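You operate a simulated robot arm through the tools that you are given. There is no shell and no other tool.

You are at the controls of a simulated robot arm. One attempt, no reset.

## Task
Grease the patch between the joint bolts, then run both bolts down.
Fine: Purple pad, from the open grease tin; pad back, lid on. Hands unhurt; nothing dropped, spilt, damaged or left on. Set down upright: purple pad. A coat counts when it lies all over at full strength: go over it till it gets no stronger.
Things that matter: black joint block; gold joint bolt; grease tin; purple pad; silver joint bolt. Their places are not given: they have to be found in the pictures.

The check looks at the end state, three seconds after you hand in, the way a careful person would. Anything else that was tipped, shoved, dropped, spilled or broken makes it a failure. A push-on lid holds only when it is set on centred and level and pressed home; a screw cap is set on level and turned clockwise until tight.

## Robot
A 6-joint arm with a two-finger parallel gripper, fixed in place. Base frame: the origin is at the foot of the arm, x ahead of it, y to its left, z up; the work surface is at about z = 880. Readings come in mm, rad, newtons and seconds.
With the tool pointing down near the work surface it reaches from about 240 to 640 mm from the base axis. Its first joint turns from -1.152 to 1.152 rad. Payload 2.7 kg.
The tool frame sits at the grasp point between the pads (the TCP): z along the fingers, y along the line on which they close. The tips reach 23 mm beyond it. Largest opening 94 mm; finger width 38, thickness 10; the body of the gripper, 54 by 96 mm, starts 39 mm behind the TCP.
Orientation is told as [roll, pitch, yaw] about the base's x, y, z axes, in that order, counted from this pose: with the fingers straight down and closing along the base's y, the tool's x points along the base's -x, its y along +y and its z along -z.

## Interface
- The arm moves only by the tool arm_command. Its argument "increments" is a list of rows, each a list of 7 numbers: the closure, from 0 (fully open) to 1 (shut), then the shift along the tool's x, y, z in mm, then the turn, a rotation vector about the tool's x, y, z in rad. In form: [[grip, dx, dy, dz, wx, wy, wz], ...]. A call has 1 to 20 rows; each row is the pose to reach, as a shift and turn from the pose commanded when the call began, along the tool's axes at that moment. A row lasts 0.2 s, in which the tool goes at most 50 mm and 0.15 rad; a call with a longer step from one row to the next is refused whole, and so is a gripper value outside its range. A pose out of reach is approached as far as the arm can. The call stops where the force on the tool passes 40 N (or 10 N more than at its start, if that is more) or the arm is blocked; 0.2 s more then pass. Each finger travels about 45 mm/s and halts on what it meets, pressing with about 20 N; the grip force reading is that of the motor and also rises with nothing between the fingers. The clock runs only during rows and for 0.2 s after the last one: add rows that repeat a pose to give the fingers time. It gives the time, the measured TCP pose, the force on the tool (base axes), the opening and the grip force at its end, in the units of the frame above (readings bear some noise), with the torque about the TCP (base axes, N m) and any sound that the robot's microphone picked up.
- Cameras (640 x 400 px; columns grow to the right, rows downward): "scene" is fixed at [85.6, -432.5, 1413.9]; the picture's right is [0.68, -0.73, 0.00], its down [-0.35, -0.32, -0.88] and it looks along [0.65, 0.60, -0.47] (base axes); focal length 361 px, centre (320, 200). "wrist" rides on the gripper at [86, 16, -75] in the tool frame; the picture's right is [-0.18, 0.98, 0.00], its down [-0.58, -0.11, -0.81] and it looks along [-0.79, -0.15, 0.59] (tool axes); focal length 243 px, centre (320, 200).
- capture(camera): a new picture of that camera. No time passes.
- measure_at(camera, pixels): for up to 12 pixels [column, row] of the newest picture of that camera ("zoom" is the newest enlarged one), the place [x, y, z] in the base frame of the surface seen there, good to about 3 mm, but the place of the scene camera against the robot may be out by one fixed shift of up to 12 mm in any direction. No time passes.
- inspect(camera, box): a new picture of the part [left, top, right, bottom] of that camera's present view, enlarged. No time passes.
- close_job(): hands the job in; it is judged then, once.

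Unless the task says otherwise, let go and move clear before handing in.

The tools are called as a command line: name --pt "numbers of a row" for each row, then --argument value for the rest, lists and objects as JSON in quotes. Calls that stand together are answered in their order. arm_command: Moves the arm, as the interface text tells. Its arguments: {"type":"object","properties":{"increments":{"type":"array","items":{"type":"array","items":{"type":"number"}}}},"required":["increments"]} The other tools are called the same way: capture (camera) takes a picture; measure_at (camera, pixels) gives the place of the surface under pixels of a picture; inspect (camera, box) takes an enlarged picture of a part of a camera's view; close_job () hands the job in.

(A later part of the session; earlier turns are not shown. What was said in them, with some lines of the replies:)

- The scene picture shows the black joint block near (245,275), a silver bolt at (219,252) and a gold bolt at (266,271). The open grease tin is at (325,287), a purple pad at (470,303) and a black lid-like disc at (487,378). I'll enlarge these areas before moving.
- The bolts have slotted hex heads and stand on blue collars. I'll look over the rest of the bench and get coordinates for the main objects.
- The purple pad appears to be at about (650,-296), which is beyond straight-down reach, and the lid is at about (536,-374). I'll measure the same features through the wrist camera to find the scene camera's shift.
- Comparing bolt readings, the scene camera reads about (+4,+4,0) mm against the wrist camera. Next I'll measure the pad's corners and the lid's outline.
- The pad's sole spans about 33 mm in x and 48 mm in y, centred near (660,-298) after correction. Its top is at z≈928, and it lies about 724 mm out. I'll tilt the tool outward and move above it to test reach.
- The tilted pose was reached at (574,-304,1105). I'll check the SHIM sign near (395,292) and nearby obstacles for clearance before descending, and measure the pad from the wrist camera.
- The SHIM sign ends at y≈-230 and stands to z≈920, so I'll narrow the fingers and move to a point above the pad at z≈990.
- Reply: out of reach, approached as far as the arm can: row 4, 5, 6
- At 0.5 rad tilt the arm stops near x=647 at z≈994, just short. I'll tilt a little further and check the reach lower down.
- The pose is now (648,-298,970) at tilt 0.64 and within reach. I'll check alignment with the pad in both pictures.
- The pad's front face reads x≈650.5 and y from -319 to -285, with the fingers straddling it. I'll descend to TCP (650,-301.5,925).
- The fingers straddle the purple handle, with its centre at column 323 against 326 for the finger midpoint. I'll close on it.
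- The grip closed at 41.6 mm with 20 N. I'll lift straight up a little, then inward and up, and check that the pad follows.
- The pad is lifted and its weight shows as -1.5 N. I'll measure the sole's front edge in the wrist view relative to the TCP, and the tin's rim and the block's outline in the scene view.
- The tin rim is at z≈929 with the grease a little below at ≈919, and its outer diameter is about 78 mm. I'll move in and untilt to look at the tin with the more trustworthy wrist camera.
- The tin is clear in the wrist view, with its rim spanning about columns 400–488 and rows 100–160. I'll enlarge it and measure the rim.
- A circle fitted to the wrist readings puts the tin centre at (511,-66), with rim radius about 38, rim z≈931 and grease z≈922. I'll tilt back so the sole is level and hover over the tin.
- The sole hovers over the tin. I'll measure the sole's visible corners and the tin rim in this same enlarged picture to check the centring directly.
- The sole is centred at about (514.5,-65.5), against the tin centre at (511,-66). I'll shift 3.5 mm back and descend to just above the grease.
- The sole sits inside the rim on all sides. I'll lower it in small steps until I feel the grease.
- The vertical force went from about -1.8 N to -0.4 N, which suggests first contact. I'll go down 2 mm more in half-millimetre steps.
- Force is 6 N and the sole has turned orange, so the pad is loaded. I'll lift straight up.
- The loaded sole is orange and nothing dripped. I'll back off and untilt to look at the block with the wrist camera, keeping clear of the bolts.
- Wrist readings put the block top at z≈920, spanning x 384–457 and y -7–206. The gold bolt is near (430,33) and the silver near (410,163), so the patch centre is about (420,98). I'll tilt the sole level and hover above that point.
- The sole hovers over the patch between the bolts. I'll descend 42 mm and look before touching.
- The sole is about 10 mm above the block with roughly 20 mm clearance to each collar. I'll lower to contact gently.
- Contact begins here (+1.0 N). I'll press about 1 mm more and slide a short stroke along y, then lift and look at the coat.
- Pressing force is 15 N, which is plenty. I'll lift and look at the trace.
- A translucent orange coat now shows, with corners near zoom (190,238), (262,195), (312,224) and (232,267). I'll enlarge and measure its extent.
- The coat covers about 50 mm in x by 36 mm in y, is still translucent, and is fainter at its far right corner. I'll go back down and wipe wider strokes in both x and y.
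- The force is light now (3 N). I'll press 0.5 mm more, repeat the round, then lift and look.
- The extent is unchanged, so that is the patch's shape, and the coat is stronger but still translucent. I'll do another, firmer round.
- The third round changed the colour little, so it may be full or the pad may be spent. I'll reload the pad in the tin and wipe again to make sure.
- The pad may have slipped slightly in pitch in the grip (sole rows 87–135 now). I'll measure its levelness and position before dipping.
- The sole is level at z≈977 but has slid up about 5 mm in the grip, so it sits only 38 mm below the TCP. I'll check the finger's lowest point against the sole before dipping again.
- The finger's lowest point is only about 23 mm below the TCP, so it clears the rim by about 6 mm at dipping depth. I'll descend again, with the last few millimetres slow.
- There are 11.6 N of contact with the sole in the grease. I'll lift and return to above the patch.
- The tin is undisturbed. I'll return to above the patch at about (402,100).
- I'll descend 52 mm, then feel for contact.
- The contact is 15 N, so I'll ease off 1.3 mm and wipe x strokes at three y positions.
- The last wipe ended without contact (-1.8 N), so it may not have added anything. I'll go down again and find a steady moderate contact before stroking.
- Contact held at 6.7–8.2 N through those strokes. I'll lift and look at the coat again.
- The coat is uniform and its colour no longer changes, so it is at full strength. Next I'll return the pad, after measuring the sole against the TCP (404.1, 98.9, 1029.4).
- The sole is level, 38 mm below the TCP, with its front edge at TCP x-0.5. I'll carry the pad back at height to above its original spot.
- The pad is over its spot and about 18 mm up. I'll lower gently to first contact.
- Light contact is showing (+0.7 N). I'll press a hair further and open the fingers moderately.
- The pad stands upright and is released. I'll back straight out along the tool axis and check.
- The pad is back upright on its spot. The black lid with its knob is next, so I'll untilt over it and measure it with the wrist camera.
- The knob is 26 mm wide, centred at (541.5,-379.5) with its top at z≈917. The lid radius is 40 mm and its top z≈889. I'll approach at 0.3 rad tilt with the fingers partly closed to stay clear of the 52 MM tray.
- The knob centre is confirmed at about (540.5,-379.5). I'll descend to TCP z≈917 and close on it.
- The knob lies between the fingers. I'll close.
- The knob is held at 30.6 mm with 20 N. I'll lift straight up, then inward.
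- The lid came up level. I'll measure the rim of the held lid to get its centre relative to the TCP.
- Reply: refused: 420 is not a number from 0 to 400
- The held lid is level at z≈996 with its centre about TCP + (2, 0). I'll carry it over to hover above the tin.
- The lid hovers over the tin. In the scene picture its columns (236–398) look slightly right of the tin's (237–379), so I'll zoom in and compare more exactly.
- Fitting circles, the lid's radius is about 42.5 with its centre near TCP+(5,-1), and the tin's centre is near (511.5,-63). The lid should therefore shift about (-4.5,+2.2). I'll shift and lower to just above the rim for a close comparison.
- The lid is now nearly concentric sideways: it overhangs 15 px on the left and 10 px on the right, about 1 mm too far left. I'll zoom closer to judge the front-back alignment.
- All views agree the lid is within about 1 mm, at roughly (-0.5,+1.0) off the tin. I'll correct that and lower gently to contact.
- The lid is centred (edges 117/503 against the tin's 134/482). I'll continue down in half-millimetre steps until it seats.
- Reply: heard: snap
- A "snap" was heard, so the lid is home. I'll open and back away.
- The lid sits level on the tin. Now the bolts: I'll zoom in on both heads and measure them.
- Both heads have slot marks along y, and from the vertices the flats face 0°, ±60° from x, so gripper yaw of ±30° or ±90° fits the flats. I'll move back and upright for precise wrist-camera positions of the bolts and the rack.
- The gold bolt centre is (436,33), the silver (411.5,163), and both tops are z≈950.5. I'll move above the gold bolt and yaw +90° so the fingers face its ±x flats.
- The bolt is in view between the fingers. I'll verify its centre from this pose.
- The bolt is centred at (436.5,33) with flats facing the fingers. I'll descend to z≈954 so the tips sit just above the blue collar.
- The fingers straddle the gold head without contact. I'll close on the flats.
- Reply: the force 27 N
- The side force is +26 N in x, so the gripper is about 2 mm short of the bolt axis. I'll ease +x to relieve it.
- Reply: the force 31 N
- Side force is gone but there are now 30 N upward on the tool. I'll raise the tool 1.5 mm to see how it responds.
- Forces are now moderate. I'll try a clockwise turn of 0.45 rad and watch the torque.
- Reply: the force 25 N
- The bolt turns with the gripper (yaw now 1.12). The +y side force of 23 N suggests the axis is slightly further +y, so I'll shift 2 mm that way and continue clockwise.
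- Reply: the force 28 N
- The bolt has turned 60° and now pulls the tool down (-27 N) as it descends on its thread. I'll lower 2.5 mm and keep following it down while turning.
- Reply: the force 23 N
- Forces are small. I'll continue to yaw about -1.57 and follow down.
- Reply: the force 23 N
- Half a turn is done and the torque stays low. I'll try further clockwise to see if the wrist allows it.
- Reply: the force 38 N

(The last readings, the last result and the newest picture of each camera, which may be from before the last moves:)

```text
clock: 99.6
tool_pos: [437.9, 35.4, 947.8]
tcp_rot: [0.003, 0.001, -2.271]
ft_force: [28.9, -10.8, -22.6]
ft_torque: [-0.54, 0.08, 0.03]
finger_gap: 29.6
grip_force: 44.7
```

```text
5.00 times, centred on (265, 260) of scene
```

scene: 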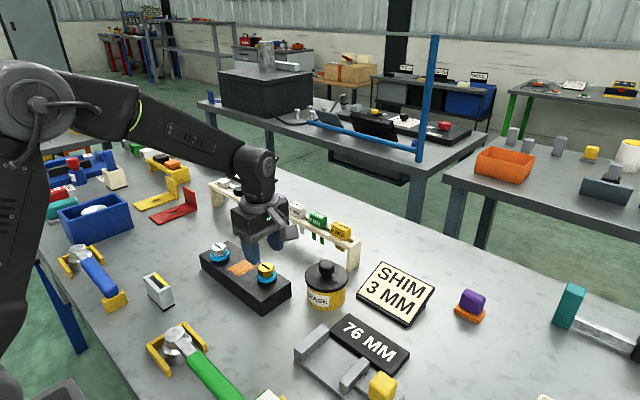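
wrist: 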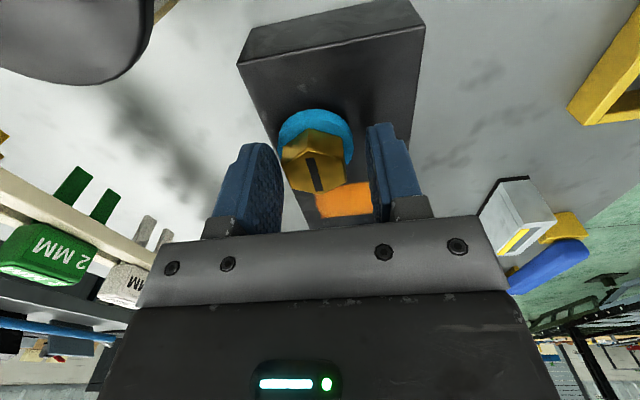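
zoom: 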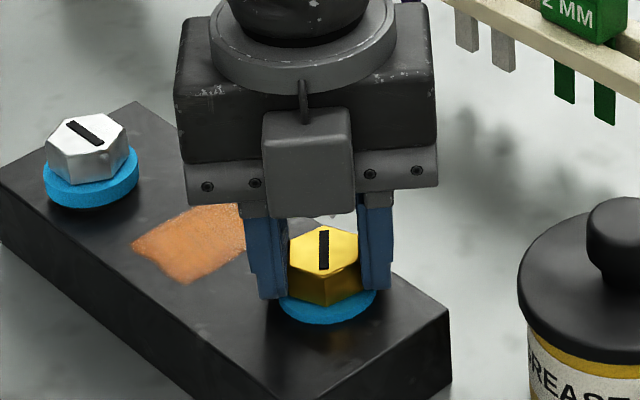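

arm_command --pt "1 0.4 0.7 1 0 0 0" --pt "1 0.7 1.3 2 0 0 0.1" --pt "1 0.7 1.3 2.3 0 0 0.24" --pt "1 0.7 1.3 2.6 0 0 0.38" --pt "1 0.7 1.3 2.9 0 0 0.52" --pt "1 0.7 1.3 3.1 0 0 0.62" --pt "1 0.7 1.3 3.1 0 0 0.62"

inspect --camera "scene" --box '[220, 220, 310, 300]'

```text
clock: 101.0
tool_pos: [438.8, 35.0, 945.7]
tcp_rot: [-0.027, 0.011, -2.857]
ft_force: [-2.9, 9.6, 1.3]
ft_torque: [-0.42, 0.01, 0.11]
finger_gap: 29.6
grip_force: 44.4
out of reach, approached as far as the arm can: row 6, 7
stopped in row 7: the force on the tool passed its limit at 68 N (the readings are from after the stop); the commanded pose is now the measured one
```

```text
5.00 times, centred on (265, 260) of scene
```

zoom: 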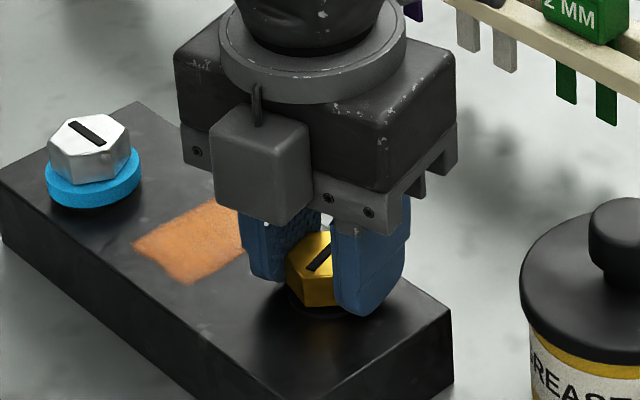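

The wrist reached its limit at yaw -2.86 with a force spike, and the blue ring under the gold head has disappeared. I'll release, lift straight up and look.

arm_command --pt "0.8 0 0 0 0 0 0" --pt "0.6 0 0 0 0 0 0" --pt "0.5 0 0 0 0 0 0" --pt "0.5 0 0 0 0 0 0"

arm_command --pt "0.5 0 0 -10 0 0 0" --pt "0.5 0 0 -35 0 0 0" --pt "0.5 0 0 -70 0 0 0" --pt "0.5 0 0 -100 0 0 0" --pt "0.5 0 0 -100 0 0 0"

capture --camera "scene"

inspect --camera "scene" --box '[190, 225, 310, 315]'

capture --camera "wrist"

```text
clock: 102.0
tool_pos: [439.8, 33.1, 946.3]
tcp_rot: [-0.026, 0.009, -2.859]
ft_force: [0.1, 0.4, -1.1]
ft_torque: [0.01, -0.02, -0.02]
finger_gap: 47.1
grip_force: 0.0
```

```text
clock: 103.2
tool_pos: [441.9, 31.1, 1044.7]
tcp_rot: [-0.031, 0.007, -2.858]
ft_force: [0.6, 1.1, 0.5]
ft_torque: [0.02, -0.01, -0.05]
finger_gap: 46.9
grip_force: 0.0
```

```text
taken
```

scene: 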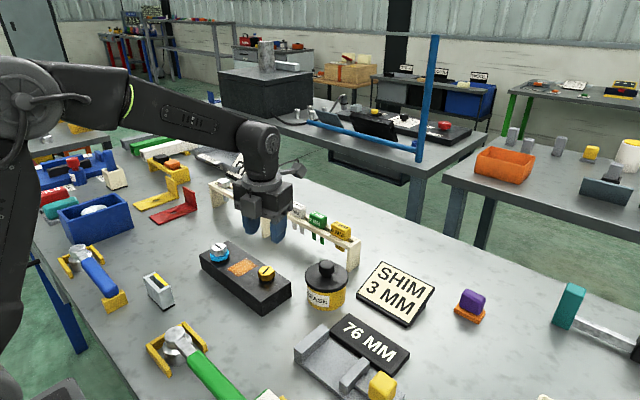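

```text
4.44 times, centred on (250, 270) of scene
```

zoom: 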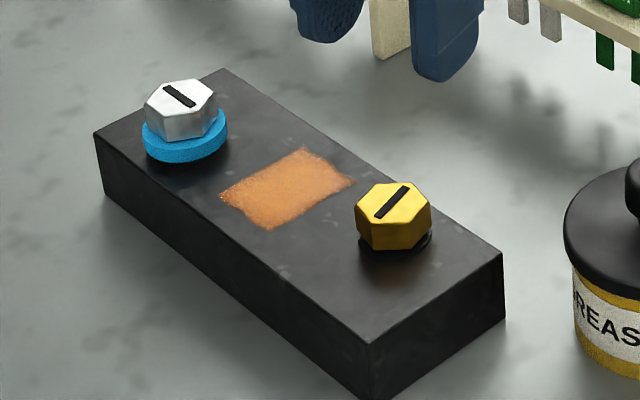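

```text
taken
```

wrist: 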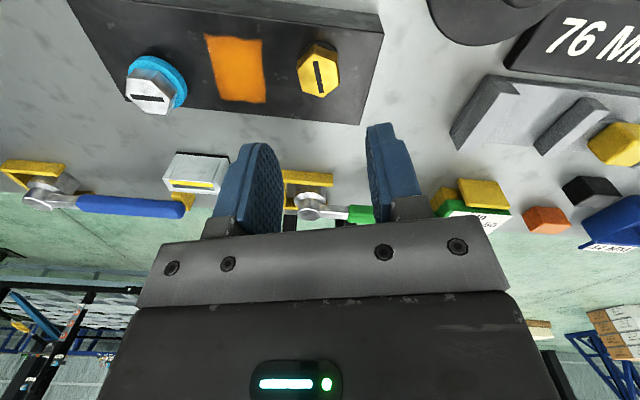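

inspect --camera "scene" --box '[245, 250, 290, 290]'

measure_at --camera "zoom" --pixels '[[306, 195], [250, 170], [360, 180], [300, 250], [300, 290], [306, 160], [380, 270], [200, 270]]'

inspect --camera "wrist" --box '[280, 20, 360, 120]'

measure_at --camera "wrist" --pixels '[[319, 77], [319, 90], [318, 65], [305, 80], [335, 75], [309, 55], [147, 98], [155, 90], [237, 70]]'

```text
10.00 times, centred on (268, 270) of scene
```

zoom: 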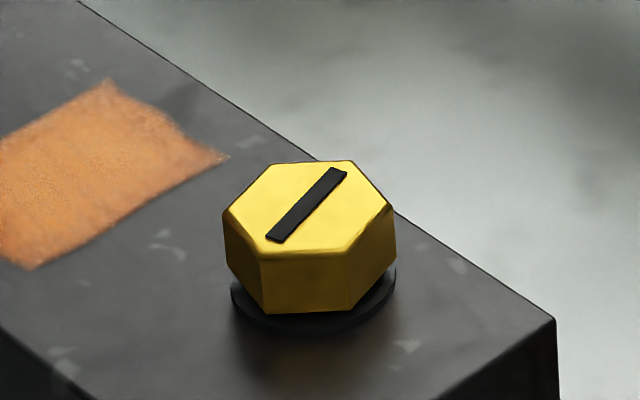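

```text
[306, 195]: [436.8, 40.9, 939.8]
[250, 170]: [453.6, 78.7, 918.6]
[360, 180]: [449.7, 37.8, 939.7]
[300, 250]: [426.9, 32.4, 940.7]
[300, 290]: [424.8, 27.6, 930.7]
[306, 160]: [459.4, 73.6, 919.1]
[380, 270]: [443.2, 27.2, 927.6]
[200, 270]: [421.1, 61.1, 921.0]
```

```text
4.00 times, centred on (320, 70) of wrist
```

zoom: 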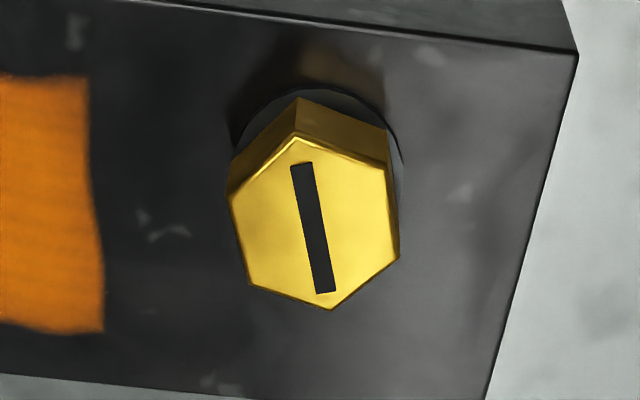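

```text
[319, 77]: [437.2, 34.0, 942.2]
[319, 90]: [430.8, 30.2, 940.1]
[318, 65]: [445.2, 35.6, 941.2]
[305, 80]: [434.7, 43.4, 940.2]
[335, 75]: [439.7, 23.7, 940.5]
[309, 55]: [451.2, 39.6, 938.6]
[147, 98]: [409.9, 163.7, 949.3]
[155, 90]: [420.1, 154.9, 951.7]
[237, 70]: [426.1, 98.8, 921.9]
```

The gold head has dropped 10 mm (top z≈940.5) and sits on a thin black washer with the blue gone. To confirm it is truly tight, I'll unwind the wrist, regrip and feel for a stop. First I'll straighten the small tilt and unwind.

arm_command --pt "0.5 0 0 0 -0.031 -0.007 0" --pt "0.5 0 0 0 -0.031 -0.007 0"

arm_command --pt "0.5 0 0 0 0 0 -0.145" --pt "0.5 0 0 0 0 0 -0.29" --pt "0.5 0 0 0 0 0 -0.435" --pt "0.5 0 0 0 0 0 -0.58" --pt "0.5 0 0 0 0 0 -0.725" --pt "0.5 0 0 0 0 0 -0.87" --pt "0.5 0 0 0 0 0 -1.015" --pt "0.5 0 0 0 0 0 -1.16" --pt "0.5 0 0 0 0 0 -1.305" --pt "0.5 0 0 0 0 0 -1.45" --pt "0.5 0 0 0 0 0 -1.595" --pt "0.5 0 0 0 0 0 -1.74" --pt "0.5 0 0 0 0 0 -1.885" --pt "0.5 0 0 0 0 0 -2.03" --pt "0.5 0 0 0 0 0 -2.095"

arm_command --pt "0.5 0 0 0 0 0 -0.145" --pt "0.5 0 0 0 0 0 -0.29" --pt "0.5 0 0 0 0 0 -0.435" --pt "0.5 0 0 0 0 0 -0.58" --pt "0.5 0 0 0 0 0 -0.725" --pt "0.5 0 0 0 0 0 -0.87" --pt "0.5 0 0 0 0 0 -1.015" --pt "0.5 0 0 0 0 0 -1.16" --pt "0.5 0 0 0 0 0 -1.305" --pt "0.5 0 0 0 0 0 -1.45" --pt "0.5 0 0 0 0 0 -1.595" --pt "0.5 0 0 0 0 0 -1.74" --pt "0.5 0 0 0 0 0 -1.885" --pt "0.5 0 0 0 0 0 -2.03" --pt "0.5 0 0 0 0 0 -2.095" --pt "0.5 0 0 0 0 0 -2.095"

capture --camera "wrist"

```text
clock: 103.8
tool_pos: [442.9, 20.7, 1045.5]
tcp_rot: [-0.001, 0.002, -2.855]
ft_force: [0.4, 0.7, 0.4]
ft_torque: [0.0, 0.03, 0.0]
finger_gap: 46.9
grip_force: 0.1
out of reach, approached as far as the arm can: row 1, 2
```

```text
clock: 107.0
tool_pos: [441.5, 21.2, 1045.9]
tcp_rot: [0.001, -0.004, -0.763]
ft_force: [0.1, 0.4, 0.9]
ft_torque: [-0.02, -0.02, -0.01]
finger_gap: 47.2
grip_force: 0.0
```

```text
clock: 110.4
tool_pos: [441.4, 22.0, 1044.2]
tcp_rot: [-0.003, 0.002, 1.33]
ft_force: [-0.1, -0.8, 1.1]
ft_torque: [0.03, 0.01, 0.02]
finger_gap: 47.1
grip_force: 0.1
```

```text
taken
```

wrist: 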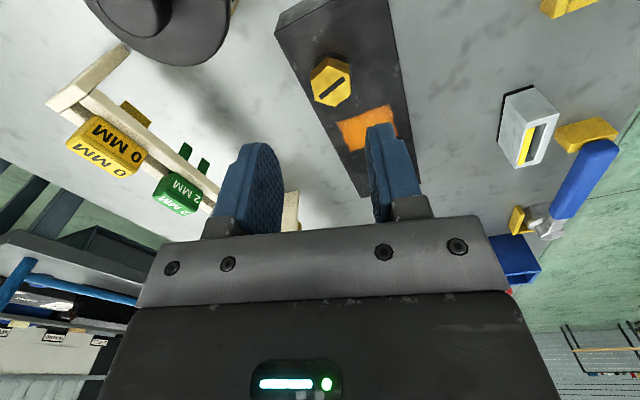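

The wrist is unwound to yaw 1.33. I'll centre over the gold bolt at (437.5,34.5) and lower part-way to check alignment.

arm_command --pt "0.5 -5.6 3.4 10 0 0 0" --pt "0.5 -11.2 6.8 30 0 0 0" --pt "0.5 -11.2 6.8 55 0 0 0" --pt "0.5 -11.2 6.8 55 0 0 0"

capture --camera "wrist"

inspect --camera "wrist" --box '[230, 60, 430, 220]'

measure_at --camera "zoom" --pixels '[[300, 170], [300, 200], [280, 150]]'

```text
clock: 111.4
tool_pos: [435.5, 34.4, 991.5]
tcp_rot: [-0.003, 0.005, 1.331]
ft_force: [-0.8, -0.1, 0.2]
ft_torque: [0.03, 0.01, 0.01]
finger_gap: 46.8
grip_force: 0.0
```

```text
taken
```

wrist: 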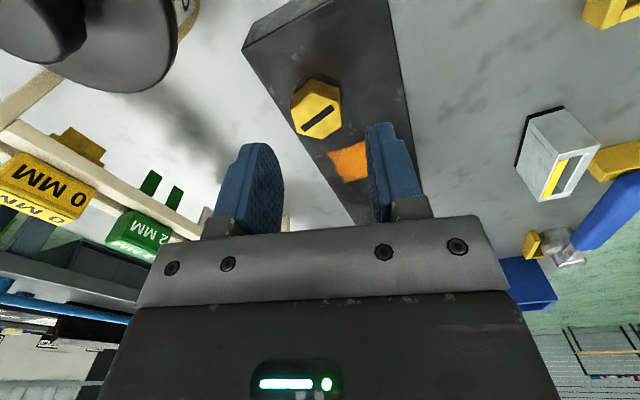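

```text
2.50 times, centred on (330, 140) of wrist
```

zoom: 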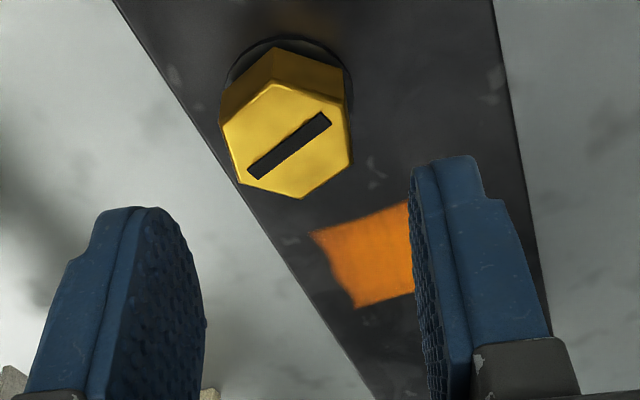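

```text
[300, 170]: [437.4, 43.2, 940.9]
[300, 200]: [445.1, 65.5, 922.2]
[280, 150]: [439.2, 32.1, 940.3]
```

The flats face the fingers. The centre is about (438,34), so I'll correct +2.3 mm in x, descend to z≈946.5 and close.

arm_command --pt "0.5 -0.5 -2.2 15 0 0 0" --pt "0.5 -0.5 -2.2 30 0 0 0" --pt "0.5 -0.5 -2.2 40 0 0 0" --pt "0.5 -0.5 -2.2 45 0 0 0" --pt "0.5 -0.5 -2.2 45 0 0 0"

arm_command --pt "0.6 0 0 0 0 0 0" --pt "0.7 0 0 0 0 0 0" --pt "0.85 0 0 0 0 0 0" --pt "1 0 0 0 0 0 0" --pt "1 0 0 0 0 0 0" --pt "1 0 0 0 0 0 0"

```text
clock: 112.6
tool_pos: [438.5, 32.7, 945.5]
tcp_rot: [-0.005, 0.004, 1.329]
ft_force: [-0.5, 0.9, -0.8]
ft_torque: [-0.05, 0.0, 0.0]
finger_gap: 47.0
grip_force: 0.0
```

```text
clock: 114.0
tool_pos: [437.2, 33.3, 945.5]
tcp_rot: [0.001, 0.002, 1.328]
ft_force: [-18.0, 5.5, 2.2]
ft_torque: [0.03, 0.24, 0.22]
finger_gap: 29.5
grip_force: 45.4
```

Gripped on the flats. I'll turn clockwise gently in small steps and watch the torque.

arm_command --pt "1 0 0.8 0 0 0 0.05" --pt "1 0 0.8 0 0 0 0.1" --pt "1 0 0.8 0 0 0 0.15" --pt "1 0 0.8 0 0 0 0.2"

inspect --camera "scene" --box '[220, 220, 310, 300]'

```text
clock: 115.0
tool_pos: [437.5, 34.0, 945.6]
tcp_rot: [0.001, 0.004, 1.126]
ft_force: [-26.3, 4.3, 2.7]
ft_torque: [1.06, -0.15, 0.68]
finger_gap: 29.8
grip_force: 45.2
```

```text
5.00 times, centred on (265, 260) of scene
```

zoom: 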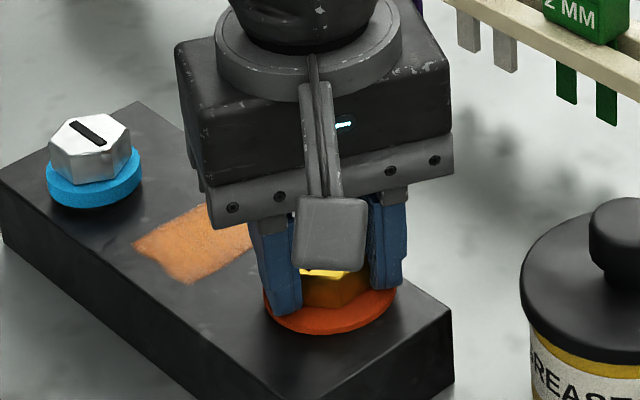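

An orange-red ring has appeared under the head as torque rose to 0.68 N·m. I'll stop turning and look closely before doing anything else.

inspect --camera "scene" --box '[245, 255, 295, 295]'

capture --camera "wrist"

inspect --camera "wrist" --box '[230, 60, 430, 220]'

```text
10.00 times, centred on (270, 275) of scene
```

zoom: 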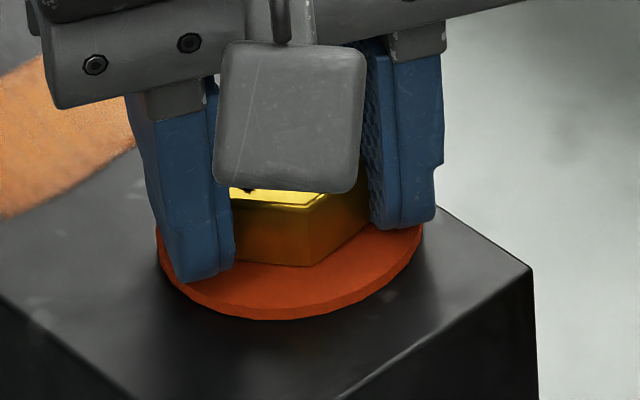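

```text
taken
```

wrist: 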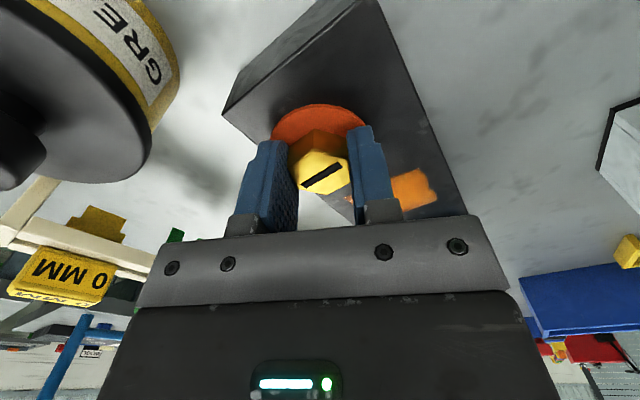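

```text
2.50 times, centred on (330, 140) of wrist
```

zoom: 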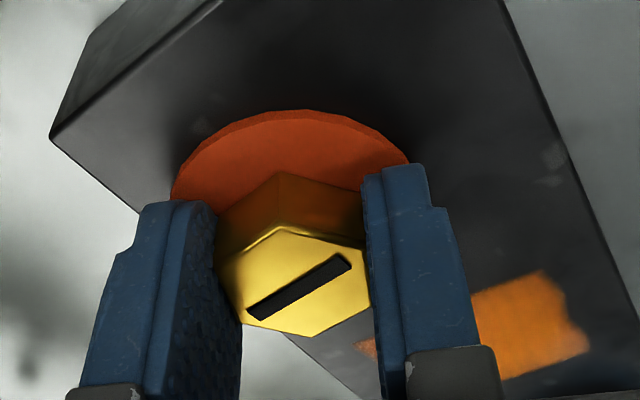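

The ring is a thin wide orange disc, which could mean "tight" or "overtight". I'll relieve the wind-up by backing the wrist 0.08 rad and see whether it depends on torque.

arm_command --pt "1 0 0 0 0 0 -0.04" --pt "1 0 0 0 0 0 -0.08"

inspect --camera "scene" --box '[220, 220, 310, 300]'

```text
clock: 115.6
tool_pos: [438.1, 34.0, 946.3]
tcp_rot: [-0.001, 0.005, 1.21]
ft_force: [-24.3, 13.3, 5.7]
ft_torque: [-0.08, 0.43, -0.57]
finger_gap: 29.7
grip_force: 45.4
```

```text
5.00 times, centred on (265, 260) of scene
```

zoom: 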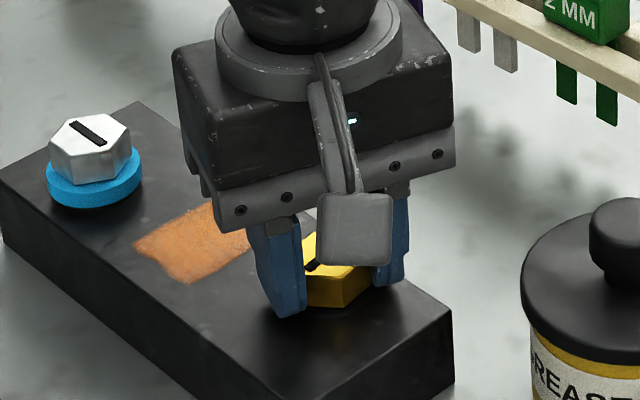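

Backing off 0.08 rad made the orange vanish, so the ring reads blue = proud, dark = down, orange = past that. I'll release the gold bolt in this dark state and look.

arm_command --pt "0.8 0 0 0 0 0 0" --pt "0.6 0 0 0 0 0 0" --pt "0.5 0 0 0 0 0 0" --pt "0.5 0 0 0 0 0 0"

arm_command --pt "0.5 0 0 -10 0 0 0" --pt "0.5 0 0 -35 0 0 0" --pt "0.5 0 0 -70 0 0 0" --pt "0.5 0 0 -70 0 0 0"

inspect --camera "scene" --box '[240, 245, 295, 295]'

capture --camera "wrist"

inspect --camera "wrist" --box '[260, 30, 400, 150]'

```text
clock: 116.6
tool_pos: [440.5, 33.4, 946.2]
tcp_rot: [-0.006, 0.001, 1.211]
ft_force: [-0.5, 1.1, -0.4]
ft_torque: [0.0, -0.04, -0.01]
finger_gap: 47.0
grip_force: 0.0
```

```text
clock: 117.6
tool_pos: [442.1, 34.2, 1017.1]
tcp_rot: [-0.002, 0.004, 1.21]
ft_force: [-0.1, 1.0, 0.4]
ft_torque: [-0.02, 0.0, -0.01]
finger_gap: 46.8
grip_force: 0.1
```

```text
8.00 times, centred on (268, 270) of scene
```

zoom: 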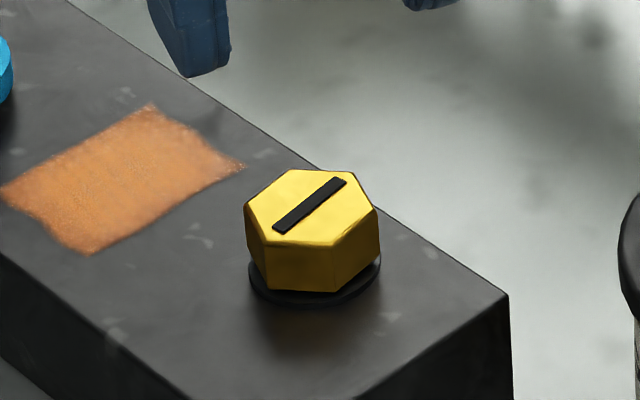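

```text
taken
```

wrist: 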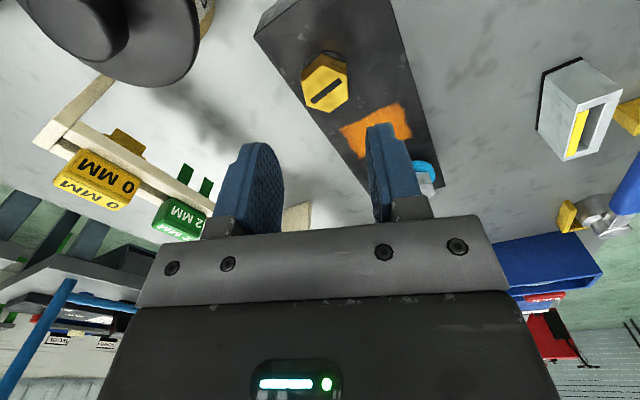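

```text
3.33 times, centred on (330, 90) of wrist
```

zoom: 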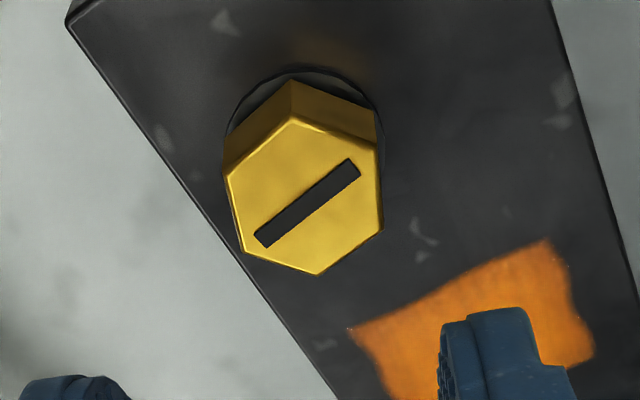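

The gold head sits flat on a dark washer with the slot at about 267° of travel, so it is run down without the orange overrun. Now I'll move to the silver bolt at (411.5,163.5) with the wrist wound to yaw +150° so one pass covers the travel.

arm_command --pt "0.5 -11 7.4 1 0 0 -0.141" --pt "0.5 -22 14.9 1 0 0 -0.282" --pt "0.5 -33 22.3 2 0 0 -0.422" --pt "0.5 -44 29.7 2 0 0 -0.563" --pt "0.5 -55 37.1 3 0 0 -0.704" --pt "0.5 -66 44.6 4 0 0 -0.845" --pt "0.5 -77 52 4 0 0 -0.986" --pt "0.5 -88 59.4 5 0 0 -1.126" --pt "0.5 -99 66.9 6 0 0 -1.267" --pt "0.5 -110.2 74.3 7 0 0 -1.408" --pt "0.5 -110.2 74.3 7 0 0 -1.408"

capture --camera "wrist"

capture --camera "scene"

```text
clock: 120.0
tool_pos: [409.3, 163.4, 1007.9]
tcp_rot: [0.002, 0.005, 2.62]
ft_force: [0.2, -0.2, 0.1]
ft_torque: [0.03, 0.01, 0.0]
finger_gap: 47.2
grip_force: 0.0
```

```text
taken
```

wrist: 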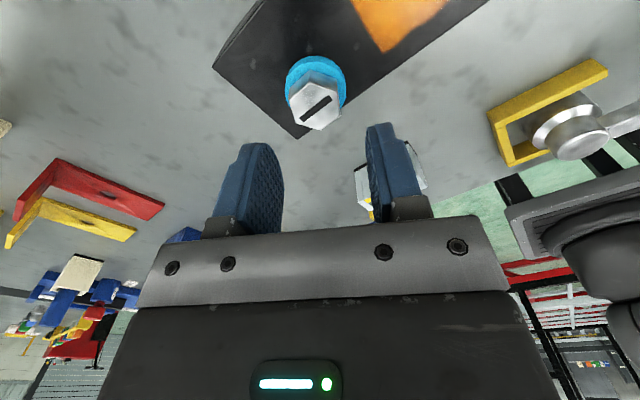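

```text
taken
```

scene: 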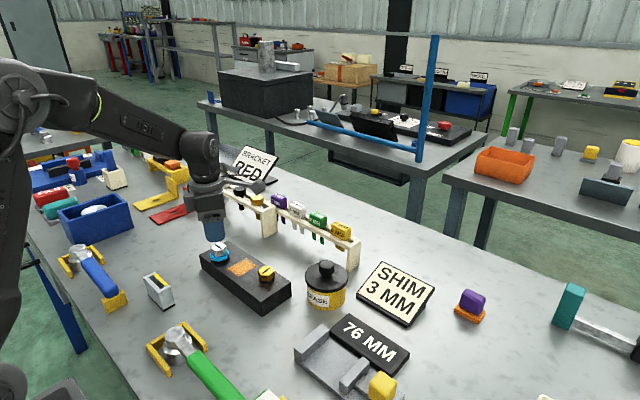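

inspect --camera "wrist" --box '[260, 40, 380, 150]'

measure_at --camera "wrist" --pixels '[[317, 109], [308, 113], [328, 100], [293, 102], [338, 108], [312, 85], [318, 126]]'

```text
3.64 times, centred on (320, 95) of wrist
```

zoom: 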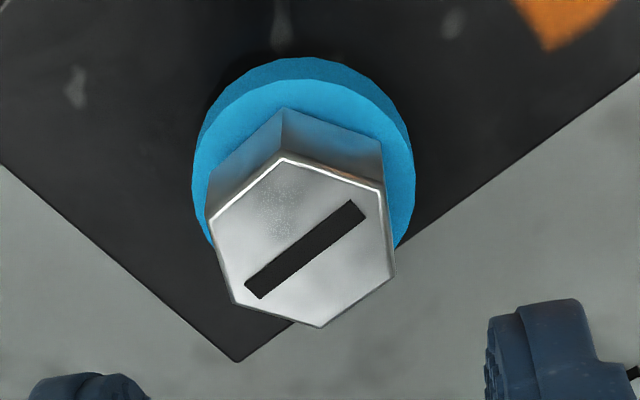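

```text
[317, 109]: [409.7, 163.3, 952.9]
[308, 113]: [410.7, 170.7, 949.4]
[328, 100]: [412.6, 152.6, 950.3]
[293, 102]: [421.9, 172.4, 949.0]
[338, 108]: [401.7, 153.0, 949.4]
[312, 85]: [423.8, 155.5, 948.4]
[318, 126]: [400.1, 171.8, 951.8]
```

The silver centre reads about (411.5,163.5), and flats face the fingers. I'll centre, descend to z≈955 and close.

arm_command --pt "0.5 2 -1.9 15 0 0 0" --pt "0.5 2 -1.9 32 0 0 0" --pt "0.5 2 -1.9 46 0 0 0" --pt "0.5 2 -1.9 53 0 0 0" --pt "0.5 2 -1.9 53 0 0 0"

arm_command --pt "0.6 0 0 0 0 0 0" --pt "0.7 0 0 0 0 0 0" --pt "0.85 0 0 0 0 0 0" --pt "1 0 0 0 0 0 0" --pt "1 0 0 0 0 0 0" --pt "1 0 0 0 0 0 0"

inspect --camera "scene" --box '[170, 200, 260, 280]'

```text
clock: 121.2
tool_pos: [411.4, 164.6, 956.7]
tcp_rot: [0.003, 0.003, 2.616]
ft_force: [-0.7, 0.4, 0.3]
ft_torque: [0.02, -0.03, 0.03]
finger_gap: 47.0
grip_force: 0.1
```

```text
clock: 122.6
tool_pos: [411.3, 165.0, 957.2]
tcp_rot: [0.0, 0.006, 2.619]
ft_force: [8.7, 14.9, -4.6]
ft_torque: [0.17, -0.31, -0.01]
finger_gap: 29.5
grip_force: 45.1
```

```text
5.00 times, centred on (215, 240) of scene
```

zoom: 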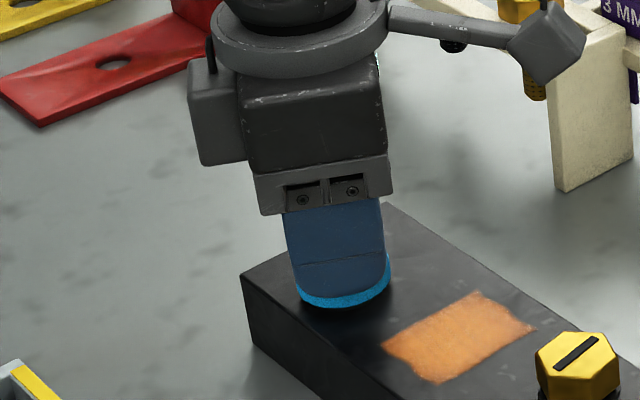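

Gripped with mild side force. I'll shift 1 mm to relieve it and turn clockwise 1.4 rad while following down about 2.2 mm/rad.

arm_command --pt "1 0 -1 0 0 0 0.05" --pt "1 0 -1 0.3 0 0 0.19" --pt "1 0 -1 0.6 0 0 0.33" --pt "1 0 -1 0.9 0 0 0.47" --pt "1 0 -1 1.2 0 0 0.61" --pt "1 0 -1 1.5 0 0 0.75" --pt "1 0 -1 1.8 0 0 0.89" --pt "1 0 -1 2.1 0 0 1.03" --pt "1 0 -1 2.1 0 0 1.03"

```text
clock: 124.6
tool_pos: [410.9, 165.1, 954.3]
tcp_rot: [-0.005, 0.002, 1.585]
ft_force: [6.4, 20.6, 3.8]
ft_torque: [-0.43, 0.05, -0.06]
finger_gap: 29.3
grip_force: 45.0
```

arm_command --pt "1 -1 -0.5 0.2 0 0 0.13" --pt "1 -1 -0.5 0.5 0 0 0.27" --pt "1 -1 -0.5 0.8 0 0 0.41" --pt "1 -1 -0.5 1.1 0 0 0.55" --pt "1 -1 -0.5 1.4 0 0 0.69" --pt "1 -1 -0.5 1.7 0 0 0.83" --pt "1 -1 -0.5 2.0 0 0 0.97" --pt "1 -1 -0.5 2.0 0 0 0.97"

inspect --camera "scene" --box '[170, 200, 260, 280]'

```text
clock: 126.4
tool_pos: [412.0, 164.4, 952.0]
tcp_rot: [-0.005, -0.001, 0.614]
ft_force: [1.3, 12.8, 14.4]
ft_torque: [-0.36, 1.02, -0.01]
finger_gap: 29.2
grip_force: 45.2
```

```text
5.00 times, centred on (215, 240) of scene
```

zoom: 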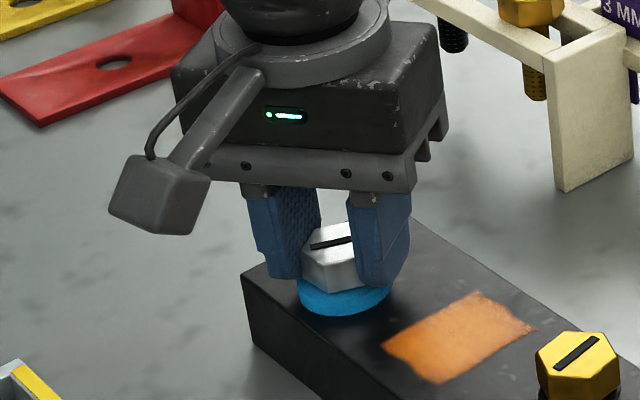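

Two radians turned. I'll continue another 1.0 rad.

arm_command --pt "1 0 0 0 0 0 0.14" --pt "1 0 0 0.2 0 0 0.28" --pt "1 0 0 0.4 0 0 0.42" --pt "1 0 0 0.7 0 0 0.56" --pt "1 0 0 1.0 0 0 0.7" --pt "1 0 0 1.2 0 0 0.84" --pt "1 0 0 1.5 0 0 0.98" --pt "1 0 0 1.5 0 0 0.98"

inspect --camera "scene" --box '[170, 200, 260, 280]'

```text
clock: 128.2
tool_pos: [411.4, 165.2, 950.1]
tcp_rot: [-0.004, -0.002, -0.366]
ft_force: [1.6, 15.1, -13.8]
ft_torque: [0.61, 0.85, -0.01]
finger_gap: 29.5
grip_force: 45.2
```

```text
5.00 times, centred on (215, 240) of scene
```

zoom: 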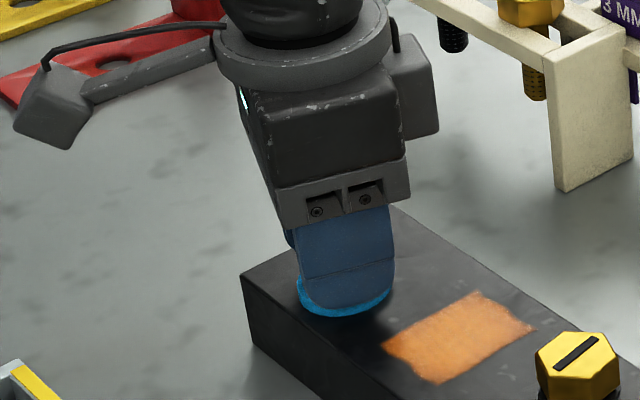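

arm_command --pt "1 0 0.3 0.8 0 0 0.1" --pt "1 0 0.5 1.2 0 0 0.24" --pt "1 0 0.5 1.5 0 0 0.38" --pt "1 0 0.5 1.8 0 0 0.52" --pt "1 0 0.5 2.1 0 0 0.66" --pt "1 0 0.5 2.4 0 0 0.8" --pt "1 0 0.5 2.6 0 0 0.9" --pt "1 0 0.5 2.6 0 0 0.9"

inspect --camera "scene" --box '[170, 200, 260, 280]'

```text
clock: 130.0
tool_pos: [411.3, 165.0, 948.1]
tcp_rot: [0.002, -0.005, -1.264]
ft_force: [-11.7, 5.6, -0.3]
ft_torque: [0.11, 0.25, -0.05]
finger_gap: 29.6
grip_force: 44.7
```

```text
5.00 times, centred on (215, 240) of scene
```

zoom: 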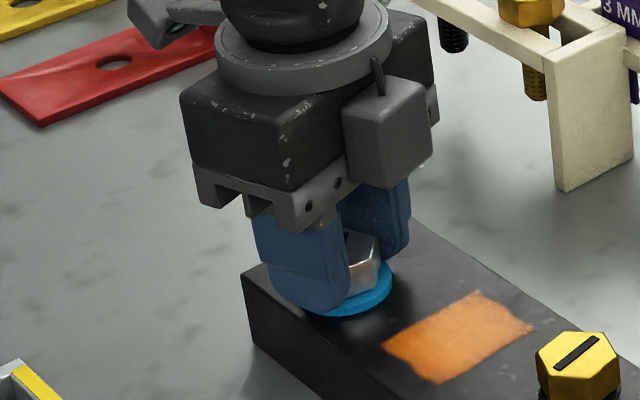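

Total turn is 3.88 rad, still blue and torque low. From here I'll take small steps, checking ring and torque each time.

arm_command --pt "1 0 0 0.3 0 0 0.1" --pt "1 0 0 0.6 0 0 0.2" --pt "1 0 0 0.6 0 0 0.2"

inspect --camera "scene" --box '[195, 230, 255, 280]'

arm_command --pt "1 0 0 0.3 0 0 0.1" --pt "1 0 0 0.6 0 0 0.2" --pt "1 0 0 0.6 0 0 0.2"

inspect --camera "scene" --box '[195, 230, 255, 280]'

```text
clock: 130.8
tool_pos: [410.7, 164.7, 948.1]
tcp_rot: [0.005, -0.005, -1.463]
ft_force: [-7.8, -3.3, 6.3]
ft_torque: [-0.28, 0.08, -0.03]
finger_gap: 29.6
grip_force: 45.2
```

```text
8.00 times, centred on (225, 255) of scene
```

zoom: 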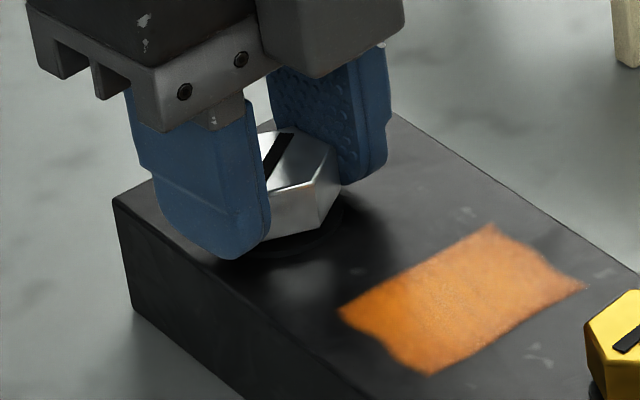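

```text
clock: 131.6
tool_pos: [411.3, 164.4, 947.2]
tcp_rot: [0.003, -0.003, -1.662]
ft_force: [-9.2, -5.0, 11.6]
ft_torque: [-1.16, 0.32, 0.06]
finger_gap: 29.4
grip_force: 44.9
```

```text
8.00 times, centred on (225, 255) of scene
```

zoom: 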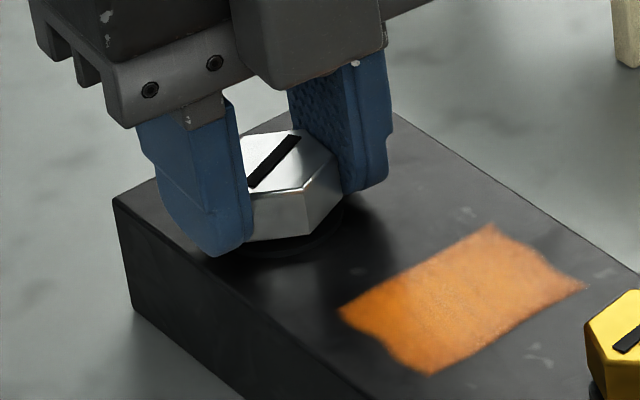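

The blue ring vanished at about 4.0 rad but there is no torque yet. I'll go on in small steps to find where it tightens.

arm_command --pt "1 0 0 0.1 0 0 0.05" --pt "1 0 0 0.2 0 0 0.1" --pt "1 0 0 0.2 0 0 0.1"

inspect --camera "scene" --box '[195, 230, 255, 280]'

arm_command --pt "1 0 0 0.1 0 0 0.05" --pt "1 0 0 0.2 0 0 0.1" --pt "1 0 0 0.2 0 0 0.1"

inspect --camera "scene" --box '[195, 230, 255, 280]'

```text
clock: 132.4
tool_pos: [412.7, 164.9, 947.6]
tcp_rot: [0.006, -0.005, -1.765]
ft_force: [-0.6, -18.6, 18.9]
ft_torque: [-1.0, 0.33, 0.07]
finger_gap: 29.5
grip_force: 44.8
```

```text
8.00 times, centred on (225, 255) of scene
```

zoom: 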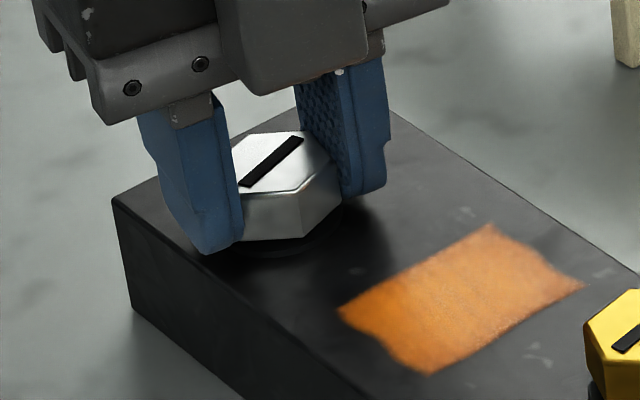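

```text
clock: 133.2
tool_pos: [413.1, 166.9, 946.4]
tcp_rot: [0.006, -0.002, -1.862]
ft_force: [1.9, -19.7, 26.5]
ft_torque: [-0.25, 0.16, 0.25]
finger_gap: 29.3
grip_force: 45.3
```

```text
8.00 times, centred on (225, 255) of scene
```

zoom: 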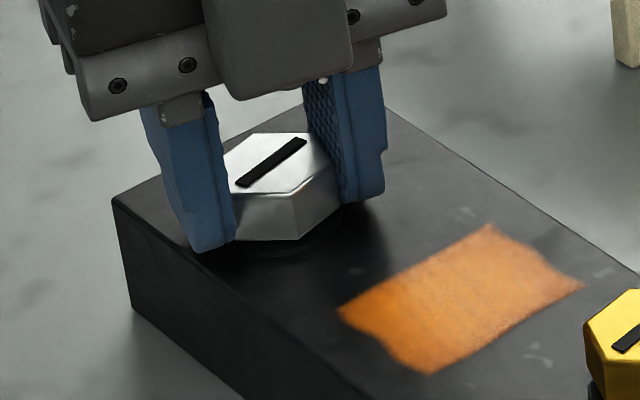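

Torque has begun to rise (0.25 N·m at 4.48 rad) and the head no longer descends, so it is seated. I'll relieve the downward push and nip it up in 0.04 rad steps.

arm_command --pt "1 -0.5 0.1 -0.8 0 0 0" --pt "1 -1 0.3 -1.6 0 0 0.02" --pt "1 -1 0.3 -1.6 0 0 0.04"

inspect --camera "scene" --box '[195, 230, 255, 280]'

arm_command --pt "1 0 0 0 0 0 0.02" --pt "1 0 0 0 0 0 0.04" --pt "1 0 0 0 0 0 0.04"

inspect --camera "scene" --box '[195, 230, 255, 280]'

```text
clock: 134.0
tool_pos: [412.2, 165.3, 946.3]
tcp_rot: [0.004, 0.0, -1.901]
ft_force: [10.5, 7.1, 3.1]
ft_torque: [-1.09, 0.29, 0.5]
finger_gap: 29.5
grip_force: 45.0
```

```text
8.00 times, centred on (225, 255) of scene
```

zoom: 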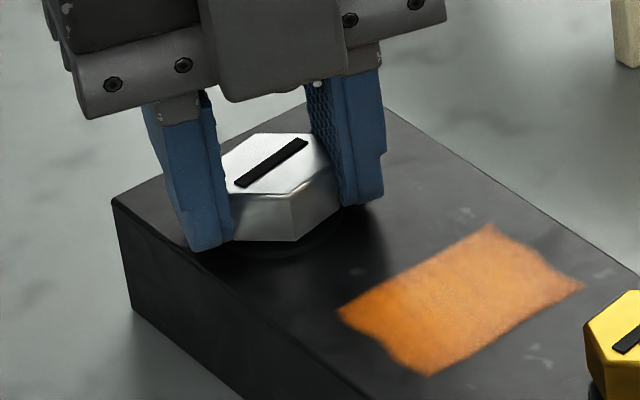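

```text
clock: 134.8
tool_pos: [411.3, 165.3, 945.8]
tcp_rot: [0.004, 0.001, -1.945]
ft_force: [16.7, 18.7, -23.0]
ft_torque: [0.45, -0.17, 0.39]
finger_gap: 29.5
grip_force: 44.6
```

```text
8.00 times, centred on (225, 255) of scene
```

zoom: 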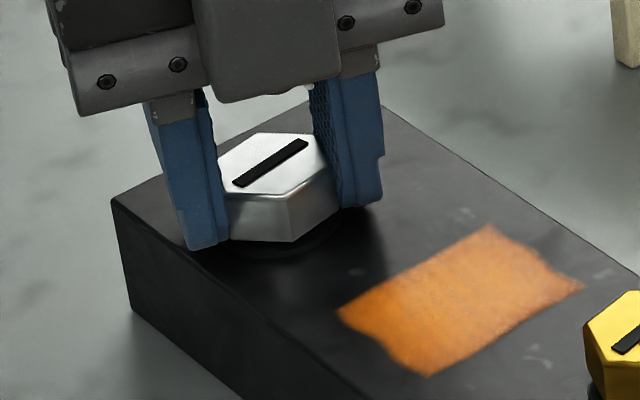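

The silver bolt is now seated with 0.4–0.5 N·m of resistance and still shows the dark washer, the same state as the gold. I'll stop here, release and lift clear.

arm_command --pt "0.8 0 0 0 0 0 0" --pt "0.6 0 0 0 0 0 0" --pt "0.5 0 0 0 0 0 0" --pt "0.5 0 0 0 0 0 0"

arm_command --pt "0.5 0 0 -10 0 0 0" --pt "0.5 0 0 -40 0 0 0" --pt "0.5 0 0 -80 0 0 0" --pt "0.5 0 0 -120 0 0 0" --pt "0.5 0 0 -120 0 0 0"

capture --camera "scene"

inspect --camera "scene" --box '[190, 230, 300, 310]'

capture --camera "wrist"

```text
clock: 135.8
tool_pos: [411.2, 163.7, 947.4]
tcp_rot: [0.003, 0.0, -1.942]
ft_force: [0.4, 0.0, 0.4]
ft_torque: [-0.02, 0.02, -0.01]
finger_gap: 47.0
grip_force: 0.0
```

```text
clock: 137.0
tool_pos: [412.2, 164.2, 1068.6]
tcp_rot: [0.004, -0.001, -1.943]
ft_force: [-0.8, 0.4, -0.1]
ft_torque: [-0.01, 0.05, 0.03]
finger_gap: 46.8
grip_force: 0.1
```

```text
taken
```

scene: 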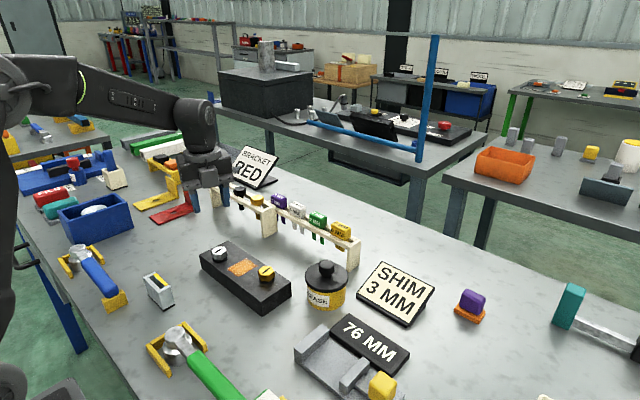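

```text
5.00 times, centred on (245, 270) of scene
```

zoom: 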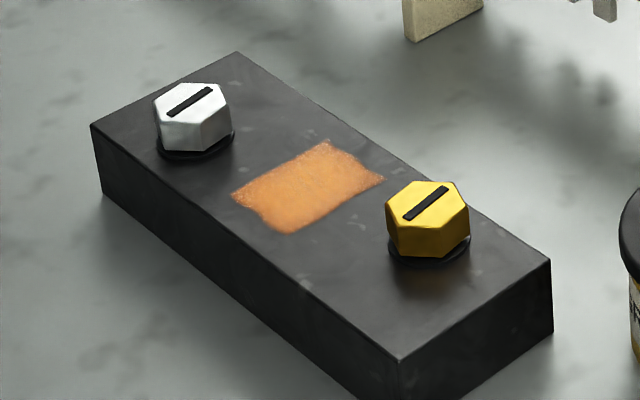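

```text
taken
```

wrist: 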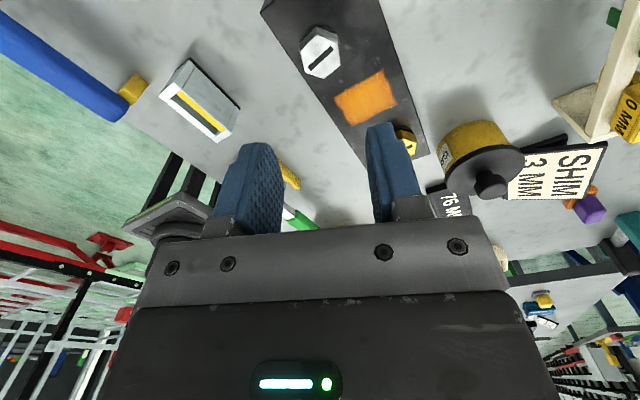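

Both heads are down on dark washers and the patch coat is intact. I'll verify head heights, the lid's level, and the coat close up.

measure_at --camera "scene" --pixels '[[218, 252], [217, 250], [266, 272], [268, 271], [220, 262], [265, 281], [313, 272], [340, 270], [326, 285], [326, 262], [325, 267]]'

inspect --camera "scene" --box '[200, 235, 245, 270]'

inspect --camera "scene" --box '[285, 250, 365, 320]'

inspect --camera "wrist" --box '[260, 0, 440, 170]'

```text
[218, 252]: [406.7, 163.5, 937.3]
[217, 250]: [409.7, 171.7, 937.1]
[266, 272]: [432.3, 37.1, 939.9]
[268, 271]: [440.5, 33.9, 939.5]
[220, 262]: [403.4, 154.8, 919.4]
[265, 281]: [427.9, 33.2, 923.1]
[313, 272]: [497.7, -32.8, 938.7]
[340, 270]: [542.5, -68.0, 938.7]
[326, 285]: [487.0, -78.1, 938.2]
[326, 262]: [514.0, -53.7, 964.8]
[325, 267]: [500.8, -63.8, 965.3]
```

```text
11.43 times, centred on (222, 252) of scene
```

zoom: 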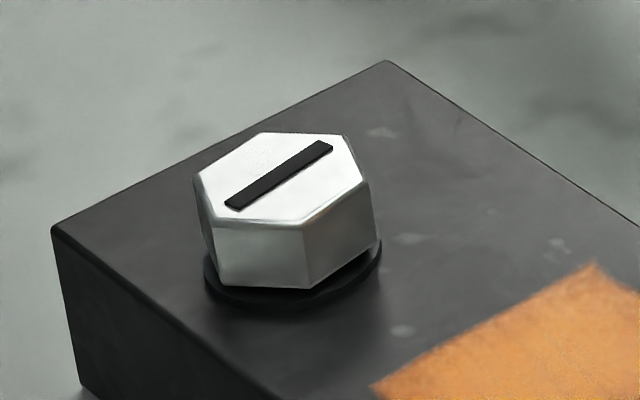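

```text
5.71 times, centred on (325, 285) of scene
```

zoom: 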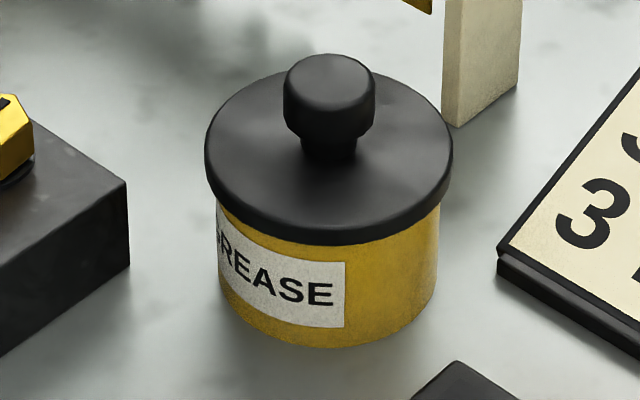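

```text
2.35 times, centred on (350, 85) of wrist
```

zoom: 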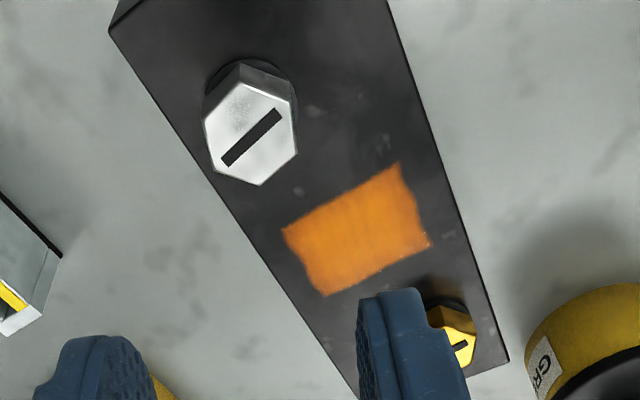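

Both slots ended at the same angle. The lid's rim reads 938.5 mm all round, so it is level, and the coat is even. One last look at the pad and overall bench before handing in.

inspect --camera "scene" --box '[420, 260, 640, 400]'

inspect --camera "scene" --box '[0, 130, 320, 330]'

```text
2.86 times, centred on (530, 330) of scene
```

zoom: 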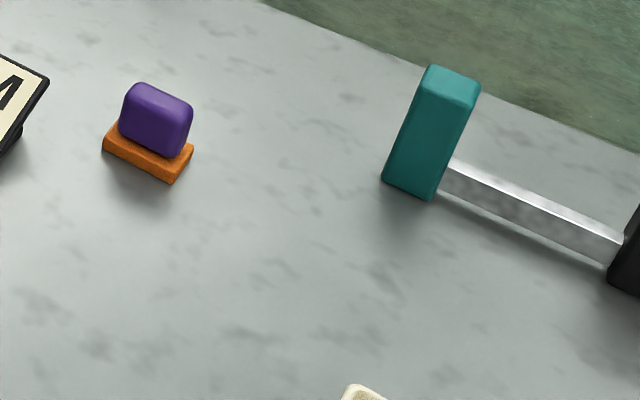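

```text
2.00 times, centred on (160, 230) of scene
```

zoom: 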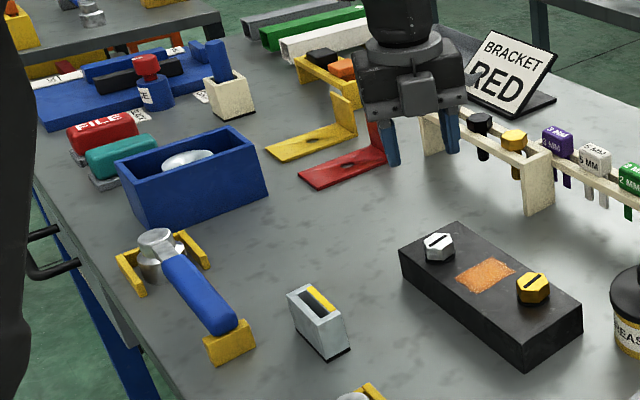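

The pad stands upright on its spot, the lid is on the tin, the patch is coated and both bolts are down. Nothing else on the bench has moved and the gripper is clear, so I'm handing the job in.

close_job

```text
The job is handed in.
```

The job is handed in. The patch is greased, both bolts are run down, the purple pad is back and the lid is on the tin. I don't have the check's verdict.

- **Grease:** The coat is even over the whole patch. I reloaded the pad and wiped again, and the colour got no stronger. The pad stands upright within a millimetre or two of its first place.
- **Lid:** It snapped on, and its rim reads level at about 938.5 mm on the three points I measured.
- **Bolts:** Both turned about three-quarters of a turn clockwise, and both heads dropped about 10 mm or a little more. The blue rings are gone and a thin dark washer shows under each head. The last turns of the silver bolt met about 0.4–0.5 N·m of resistance.
- **Less certain:** A little past that point the gold bolt showed a wide orange ring, at about 0.7 N·m. I took that as over-tight and backed it off about 0.08 rad until the ring went away. The silver bolt I stopped before any orange showed. If orange was meant as the sign of a tight bolt, both are slightly short.
- **Force stop:** While turning the gold bolt the wrist reached its limit, and the force briefly hit 68 N, which stopped that move. I saw no damage from it afterwards.

Nothing else on the bench looks moved, and the gripper is open and clear.
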